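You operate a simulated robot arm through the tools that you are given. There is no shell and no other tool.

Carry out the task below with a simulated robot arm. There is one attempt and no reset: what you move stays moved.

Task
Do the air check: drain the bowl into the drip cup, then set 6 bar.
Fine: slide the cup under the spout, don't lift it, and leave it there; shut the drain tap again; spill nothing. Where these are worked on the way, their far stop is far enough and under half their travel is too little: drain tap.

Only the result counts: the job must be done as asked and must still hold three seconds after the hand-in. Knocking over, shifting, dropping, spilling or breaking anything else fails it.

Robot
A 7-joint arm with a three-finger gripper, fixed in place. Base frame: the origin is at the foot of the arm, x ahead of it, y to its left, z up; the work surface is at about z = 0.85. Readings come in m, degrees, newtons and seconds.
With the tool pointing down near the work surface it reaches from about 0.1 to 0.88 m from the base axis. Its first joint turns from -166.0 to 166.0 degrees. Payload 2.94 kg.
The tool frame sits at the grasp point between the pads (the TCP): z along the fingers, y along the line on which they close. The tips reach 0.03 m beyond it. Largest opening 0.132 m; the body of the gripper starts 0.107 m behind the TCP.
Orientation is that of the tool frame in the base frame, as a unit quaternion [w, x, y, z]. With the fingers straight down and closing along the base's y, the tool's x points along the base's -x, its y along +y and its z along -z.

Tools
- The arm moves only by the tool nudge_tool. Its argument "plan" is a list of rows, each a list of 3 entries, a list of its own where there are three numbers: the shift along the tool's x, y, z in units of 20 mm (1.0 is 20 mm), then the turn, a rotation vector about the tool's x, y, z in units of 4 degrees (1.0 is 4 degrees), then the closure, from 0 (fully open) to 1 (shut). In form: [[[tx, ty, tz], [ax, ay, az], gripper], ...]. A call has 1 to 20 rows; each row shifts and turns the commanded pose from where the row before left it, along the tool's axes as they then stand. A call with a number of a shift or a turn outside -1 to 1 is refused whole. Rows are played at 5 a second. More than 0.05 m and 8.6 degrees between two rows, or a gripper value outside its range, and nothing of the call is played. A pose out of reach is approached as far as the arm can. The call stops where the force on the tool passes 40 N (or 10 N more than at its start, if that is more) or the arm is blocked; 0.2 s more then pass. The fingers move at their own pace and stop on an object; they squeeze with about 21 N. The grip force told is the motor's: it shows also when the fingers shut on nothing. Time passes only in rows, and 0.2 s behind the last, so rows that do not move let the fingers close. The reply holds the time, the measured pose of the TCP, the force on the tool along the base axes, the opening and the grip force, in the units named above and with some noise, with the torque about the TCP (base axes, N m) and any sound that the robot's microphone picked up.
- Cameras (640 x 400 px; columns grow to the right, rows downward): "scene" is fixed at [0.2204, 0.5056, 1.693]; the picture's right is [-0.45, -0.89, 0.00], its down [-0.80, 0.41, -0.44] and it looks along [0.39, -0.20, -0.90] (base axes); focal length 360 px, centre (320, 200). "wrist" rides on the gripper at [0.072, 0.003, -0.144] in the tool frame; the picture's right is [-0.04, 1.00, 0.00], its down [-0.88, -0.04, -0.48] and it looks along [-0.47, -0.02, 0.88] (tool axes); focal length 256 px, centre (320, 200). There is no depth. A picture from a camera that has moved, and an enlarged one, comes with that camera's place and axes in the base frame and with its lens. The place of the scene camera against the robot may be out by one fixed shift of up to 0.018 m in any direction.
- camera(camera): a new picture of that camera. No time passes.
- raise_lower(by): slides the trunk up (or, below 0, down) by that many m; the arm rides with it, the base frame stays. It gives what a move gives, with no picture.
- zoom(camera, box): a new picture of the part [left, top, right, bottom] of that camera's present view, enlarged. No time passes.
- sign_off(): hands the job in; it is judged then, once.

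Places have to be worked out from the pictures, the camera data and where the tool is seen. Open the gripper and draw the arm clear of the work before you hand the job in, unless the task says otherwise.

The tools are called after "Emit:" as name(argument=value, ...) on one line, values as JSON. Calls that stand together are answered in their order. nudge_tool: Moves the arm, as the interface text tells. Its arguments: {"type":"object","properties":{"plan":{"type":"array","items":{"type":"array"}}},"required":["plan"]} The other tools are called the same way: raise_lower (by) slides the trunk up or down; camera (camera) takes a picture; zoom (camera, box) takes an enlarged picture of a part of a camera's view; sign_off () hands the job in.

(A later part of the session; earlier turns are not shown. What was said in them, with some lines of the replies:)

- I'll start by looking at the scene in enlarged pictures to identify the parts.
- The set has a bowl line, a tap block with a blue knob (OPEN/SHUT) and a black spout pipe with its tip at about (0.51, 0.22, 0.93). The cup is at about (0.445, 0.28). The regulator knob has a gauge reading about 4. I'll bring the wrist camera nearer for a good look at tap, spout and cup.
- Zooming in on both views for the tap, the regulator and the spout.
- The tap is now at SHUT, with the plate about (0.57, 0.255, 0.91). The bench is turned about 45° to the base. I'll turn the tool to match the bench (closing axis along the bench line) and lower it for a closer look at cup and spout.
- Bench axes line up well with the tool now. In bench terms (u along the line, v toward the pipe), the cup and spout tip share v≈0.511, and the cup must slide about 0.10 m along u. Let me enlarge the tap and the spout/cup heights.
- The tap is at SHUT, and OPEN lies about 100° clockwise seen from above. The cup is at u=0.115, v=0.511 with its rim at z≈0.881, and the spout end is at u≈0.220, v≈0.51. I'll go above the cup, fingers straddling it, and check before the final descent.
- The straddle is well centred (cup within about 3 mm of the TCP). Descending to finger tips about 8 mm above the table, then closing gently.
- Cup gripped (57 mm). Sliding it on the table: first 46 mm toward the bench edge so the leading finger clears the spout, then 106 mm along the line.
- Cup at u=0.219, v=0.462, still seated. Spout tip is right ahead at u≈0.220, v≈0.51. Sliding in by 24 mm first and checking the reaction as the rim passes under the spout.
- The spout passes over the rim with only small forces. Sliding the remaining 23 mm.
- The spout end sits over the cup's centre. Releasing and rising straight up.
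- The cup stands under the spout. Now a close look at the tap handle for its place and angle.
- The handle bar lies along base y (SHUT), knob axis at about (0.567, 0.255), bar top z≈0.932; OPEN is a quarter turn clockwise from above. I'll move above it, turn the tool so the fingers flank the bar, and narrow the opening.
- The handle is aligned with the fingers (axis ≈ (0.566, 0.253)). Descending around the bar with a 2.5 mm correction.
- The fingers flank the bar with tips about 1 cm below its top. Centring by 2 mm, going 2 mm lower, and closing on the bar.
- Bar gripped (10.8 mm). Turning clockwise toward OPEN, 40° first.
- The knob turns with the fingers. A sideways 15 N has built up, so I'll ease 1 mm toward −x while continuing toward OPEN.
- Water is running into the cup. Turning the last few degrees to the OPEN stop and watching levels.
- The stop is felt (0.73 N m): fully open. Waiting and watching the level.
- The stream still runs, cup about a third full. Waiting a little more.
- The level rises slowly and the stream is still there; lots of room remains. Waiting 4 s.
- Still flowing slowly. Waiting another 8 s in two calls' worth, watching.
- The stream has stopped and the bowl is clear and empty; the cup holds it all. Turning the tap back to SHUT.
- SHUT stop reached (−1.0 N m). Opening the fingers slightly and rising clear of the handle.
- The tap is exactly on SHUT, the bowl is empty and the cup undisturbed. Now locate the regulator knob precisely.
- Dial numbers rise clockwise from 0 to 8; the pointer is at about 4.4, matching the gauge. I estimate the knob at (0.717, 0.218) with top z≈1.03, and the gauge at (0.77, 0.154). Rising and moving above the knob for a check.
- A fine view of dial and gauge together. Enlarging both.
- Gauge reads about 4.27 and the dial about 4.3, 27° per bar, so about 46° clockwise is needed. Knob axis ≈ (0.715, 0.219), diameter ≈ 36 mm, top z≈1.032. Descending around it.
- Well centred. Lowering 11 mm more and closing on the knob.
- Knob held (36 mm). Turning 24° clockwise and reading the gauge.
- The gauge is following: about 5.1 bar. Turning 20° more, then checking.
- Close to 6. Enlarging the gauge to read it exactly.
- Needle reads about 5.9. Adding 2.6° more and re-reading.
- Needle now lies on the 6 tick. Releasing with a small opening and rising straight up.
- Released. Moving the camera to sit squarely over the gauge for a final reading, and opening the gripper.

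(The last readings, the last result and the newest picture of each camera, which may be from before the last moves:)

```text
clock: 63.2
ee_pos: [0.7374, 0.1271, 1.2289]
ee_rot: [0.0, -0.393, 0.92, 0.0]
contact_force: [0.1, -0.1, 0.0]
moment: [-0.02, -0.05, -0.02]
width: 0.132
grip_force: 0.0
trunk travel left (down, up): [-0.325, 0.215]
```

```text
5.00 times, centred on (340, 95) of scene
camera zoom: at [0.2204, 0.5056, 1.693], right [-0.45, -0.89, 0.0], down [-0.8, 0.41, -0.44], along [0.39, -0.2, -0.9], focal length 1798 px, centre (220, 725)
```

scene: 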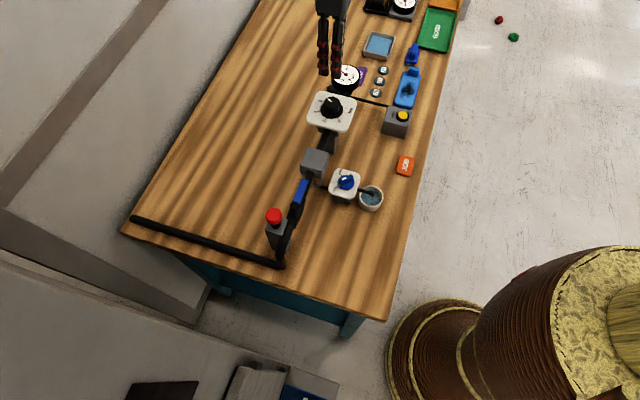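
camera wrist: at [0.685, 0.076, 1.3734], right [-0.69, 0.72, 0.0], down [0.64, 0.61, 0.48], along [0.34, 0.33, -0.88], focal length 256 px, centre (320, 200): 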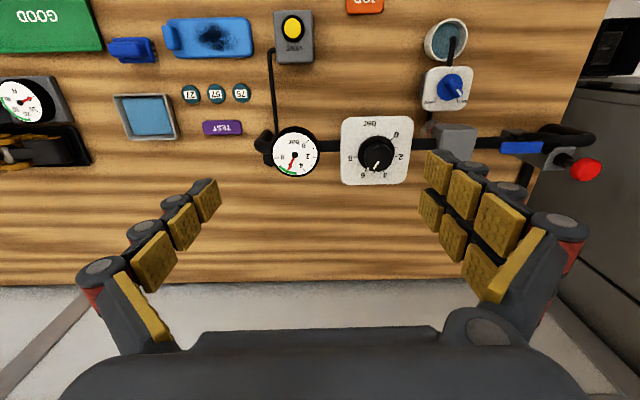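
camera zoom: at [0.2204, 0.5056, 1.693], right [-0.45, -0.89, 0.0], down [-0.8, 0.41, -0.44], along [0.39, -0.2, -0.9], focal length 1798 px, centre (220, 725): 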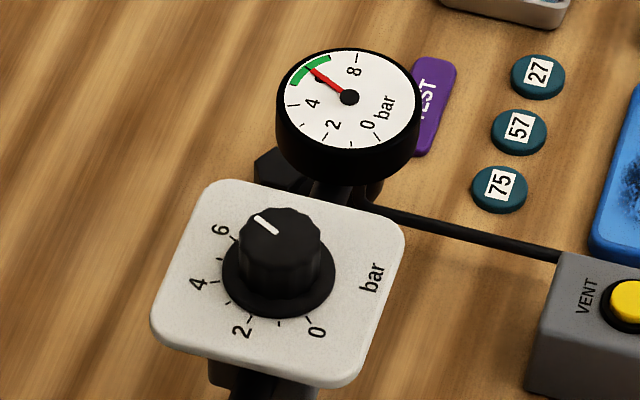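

Emit:
zoom(camera="wrist", box=[270, 125, 320, 180])

Emit:
zoom(camera="wrist", box=[340, 115, 410, 185])

Emit:
zoom(camera="scene", box=[330, 60, 365, 95])

Emit:
zoom(camera="scene", box=[300, 140, 400, 220])

```text
7.27 times, centred on (295, 152) of wrist
camera zoom: at [0.685, 0.076, 1.3734], right [-0.69, 0.72, 0.0], down [0.64, 0.61, 0.48], along [0.34, 0.33, -0.88], focal length 1862 px, centre (502, 546)
```

zoom: 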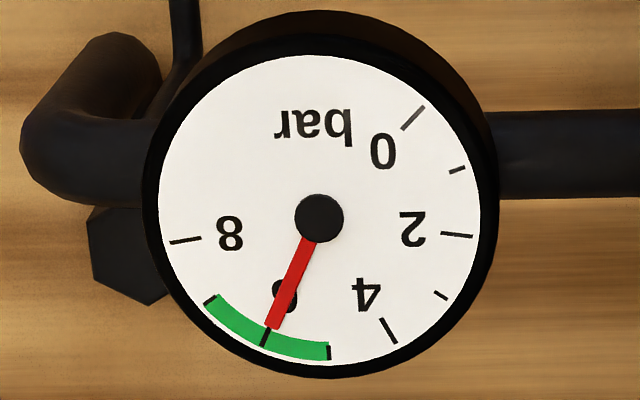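

```text
5.71 times, centred on (375, 150) of wrist
camera zoom: at [0.685, 0.076, 1.3734], right [-0.69, 0.72, 0.0], down [0.64, 0.61, 0.48], along [0.34, 0.33, -0.88], focal length 1463 px, centre (6, 486)
```

zoom: 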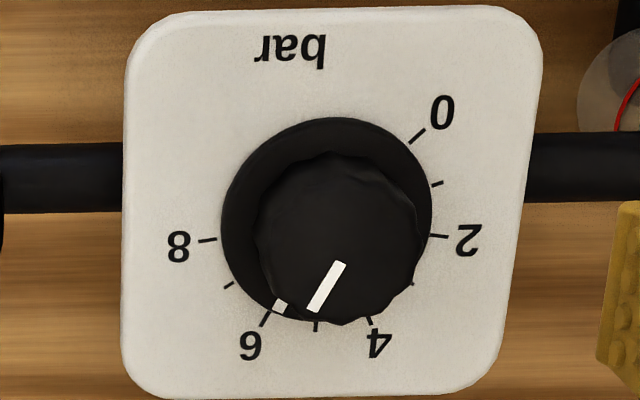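

```text
11.43 times, centred on (348, 78) of scene
camera zoom: at [0.2204, 0.5056, 1.693], right [-0.45, -0.89, 0.0], down [-0.8, 0.41, -0.44], along [0.39, -0.2, -0.9], focal length 4111 px, centre (6, 1600)
```

zoom: 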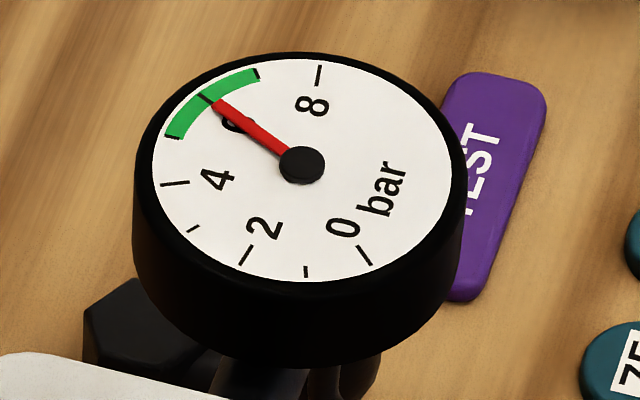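

```text
5.00 times, centred on (350, 180) of scene
camera zoom: at [0.2204, 0.5056, 1.693], right [-0.45, -0.89, 0.0], down [-0.8, 0.41, -0.44], along [0.39, -0.2, -0.9], focal length 1798 px, centre (170, 300)
```

zoom: 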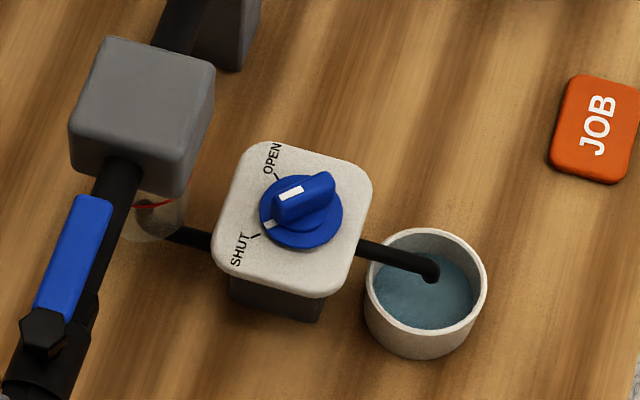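

Gauge and dial both read about 6, maybe a hair under. I'll shift the camera nearer to straight above the gauge to rule out parallax.

Emit:
nudge_tool(plan=[[[-0.8, 0, 0], [0, 0, 0], 0], [[-0.8, 0, 0], [0, 0, 0], 0], [[-0.8, 0, 0], [0, 0, 0], 0], [[-0.8, 0, 0], [0, 0, 0], 0], [[0, 0, 0], [0, 0, 0], 0]])

Emit:
camera(camera="wrist")

Emit:
zoom(camera="wrist", box=[270, 65, 320, 115])

Emit:
zoom(camera="wrist", box=[340, 55, 410, 125])

```text
clock: 64.4
ee_pos: [0.7823, 0.1746, 1.2307]
ee_rot: [0.0, -0.392, 0.92, 0.0]
contact_force: [-0.2, -0.3, -0.5]
moment: [-0.02, 0.0, 0.01]
width: 0.1318
grip_force: 0.0
trunk travel left (down, up): [-0.325, 0.215]
```

```text
taken
camera wrist: at [0.7294, 0.122, 1.3736], right [-0.69, 0.72, 0.0], down [0.64, 0.61, 0.48], along [0.34, 0.33, -0.88], focal length 256 px, centre (320, 200)
```

wrist: 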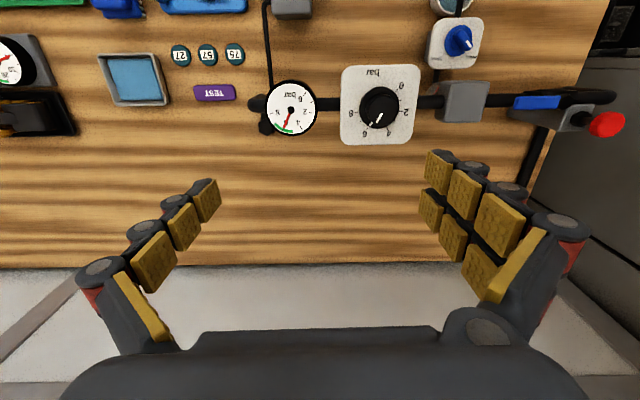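

```text
8.00 times, centred on (295, 90) of wrist
camera zoom: at [0.7294, 0.122, 1.3736], right [-0.69, 0.72, 0.0], down [0.64, 0.61, 0.48], along [0.34, 0.33, -0.88], focal length 2048 px, centre (520, 1080)
```

zoom: 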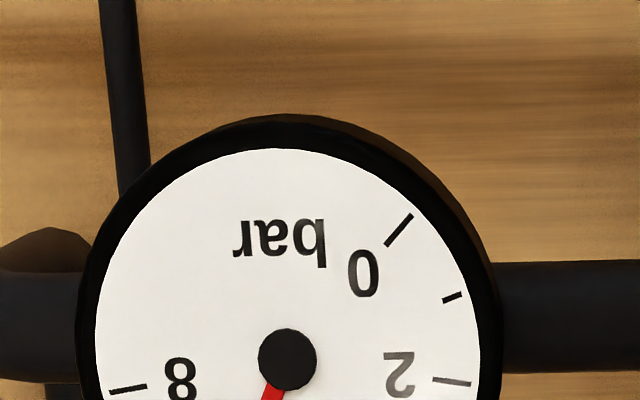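

```text
5.71 times, centred on (375, 90) of wrist
camera zoom: at [0.7294, 0.122, 1.3736], right [-0.69, 0.72, 0.0], down [0.64, 0.61, 0.48], along [0.34, 0.33, -0.88], focal length 1463 px, centre (6, 829)
```

zoom: 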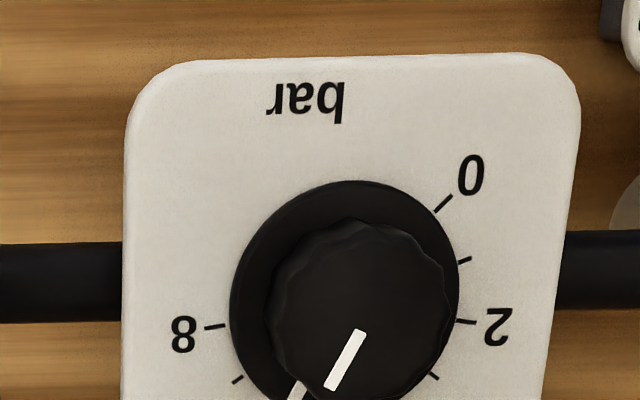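

Emit:
zoom(camera="wrist", box=[260, 78, 322, 140])

Emit:
zoom(camera="wrist", box=[345, 75, 415, 145])

```text
6.45 times, centred on (291, 109) of wrist
camera zoom: at [0.7294, 0.122, 1.3736], right [-0.69, 0.72, 0.0], down [0.64, 0.61, 0.48], along [0.34, 0.33, -0.88], focal length 1652 px, centre (507, 787)
```

zoom: 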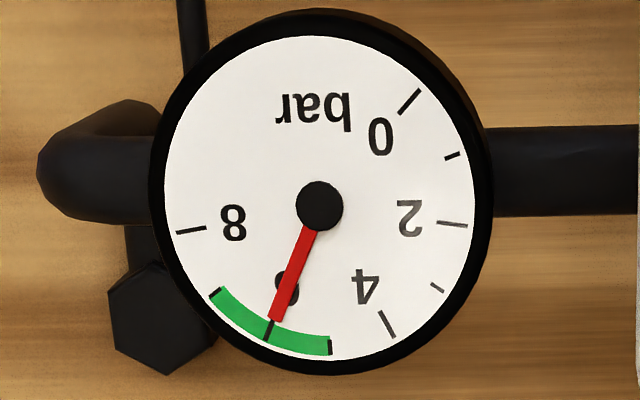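

```text
5.71 times, centred on (380, 110) of wrist
camera zoom: at [0.7294, 0.122, 1.3736], right [-0.69, 0.72, 0.0], down [0.64, 0.61, 0.48], along [0.34, 0.33, -0.88], focal length 1463 px, centre (-23, 714)
```

zoom: 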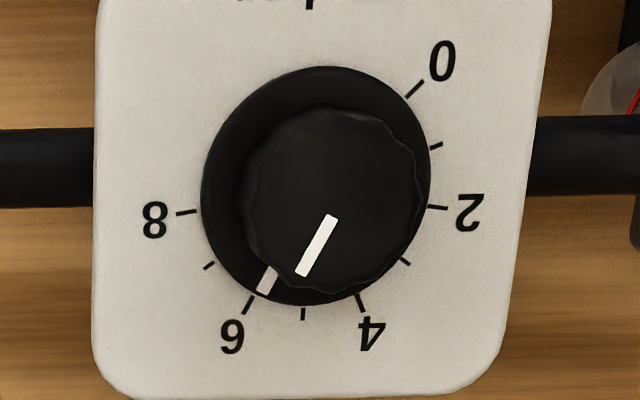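

Seen nearly square-on, the needle is on the 6 tick and the dial mark agrees. Drawing the arm up and back clear of the work.

Emit:
nudge_tool(plan=[[[0.6, 0, -0.7], [0, 0, 0], 0], [[0.8, 0, -0.7], [0, 0, 0], 0], [[0.8, 0, -0.7], [0, 0, 0], 0], [[0.8, 0, -0.7], [0, 0, 0], 0], [[0.8, 0, -0.7], [0, 0, 0], 0], [[0.8, 0, -0.7], [0, 0, 0], 0], [[0.8, 0, 0], [0, 0, 0], 0], [[0.8, 0, 0], [0, 0, 0], 0], [[0.8, 0, 0], [0, 0, 0], 0], [[0, 0, 0], [0, 0, 0], 0]])

Emit:
camera(camera="scene")

Emit:
zoom(camera="scene", box=[300, 55, 400, 220])

Emit:
camera(camera="wrist")

```text
clock: 66.6
ee_pos: [0.6845, 0.0728, 1.3132]
ee_rot: [-0.001, -0.393, 0.92, 0.0]
contact_force: [-0.1, 0.5, -0.6]
moment: [0.0, 0.01, 0.03]
width: 0.1319
grip_force: 0.0
trunk travel left (down, up): [-0.325, 0.215]
```

```text
taken
```

scene: 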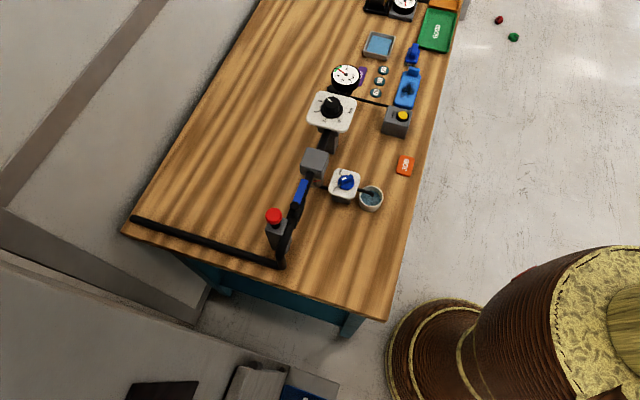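

```text
2.42 times, centred on (350, 138) of scene
camera zoom: at [0.2204, 0.5056, 1.693], right [-0.45, -0.89, 0.0], down [-0.8, 0.41, -0.44], along [0.39, -0.2, -0.9], focal length 872 px, centre (247, 352)
```

zoom: 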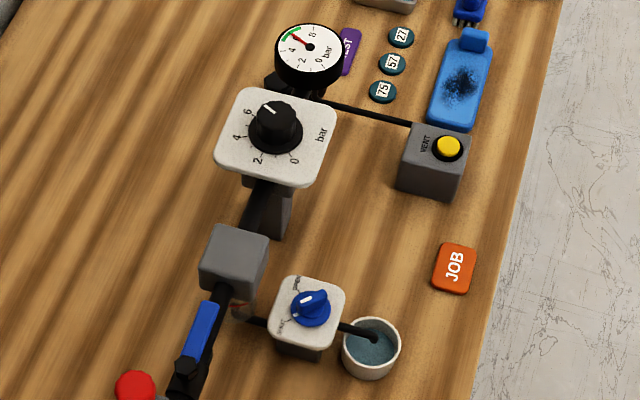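

```text
taken
camera wrist: at [0.633, 0.0211, 1.4572], right [-0.69, 0.72, 0.0], down [0.64, 0.61, 0.47], along [0.34, 0.33, -0.88], focal length 256 px, centre (320, 200)
```

wrist: 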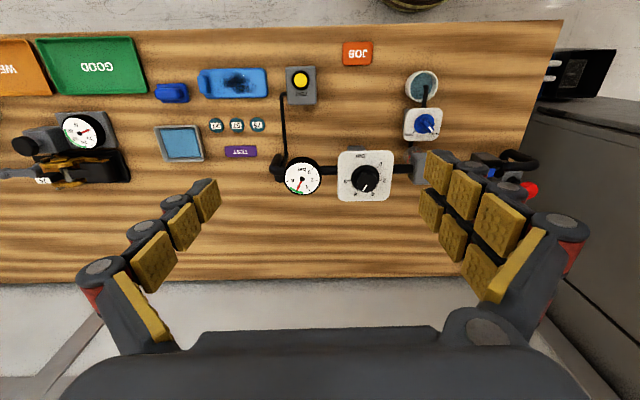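

Everything stands as asked: the bowl is empty, the tap is on SHUT, the cup is under the spout with the water in it, and the gauge reads 6 bar. The gripper is open and the arm clear, so I'm handing in.

Emit:
sign_off()

```text
The job is handed in.
```

The air check is done and handed in; I haven't seen the judge's result.

- **Cup:** I slid it along the table under the spout without lifting it. It is still there with the drained water in it, and no spill shows in the pictures.
- **Drain tap:** I turned it about 91° to its OPEN stop and waited until the stream stopped and the bowl was clear. Then I turned it back to the SHUT stop.
- **Pressure:** I turned the regulator knob clockwise from about 4.3 bar. The gauge needle now sits on the 6 bar mark, read from nearly straight above. The dial mark agrees to within about 0.1 bar.

The gripper is open and the arm is drawn clear. Nothing else on the bench was moved.
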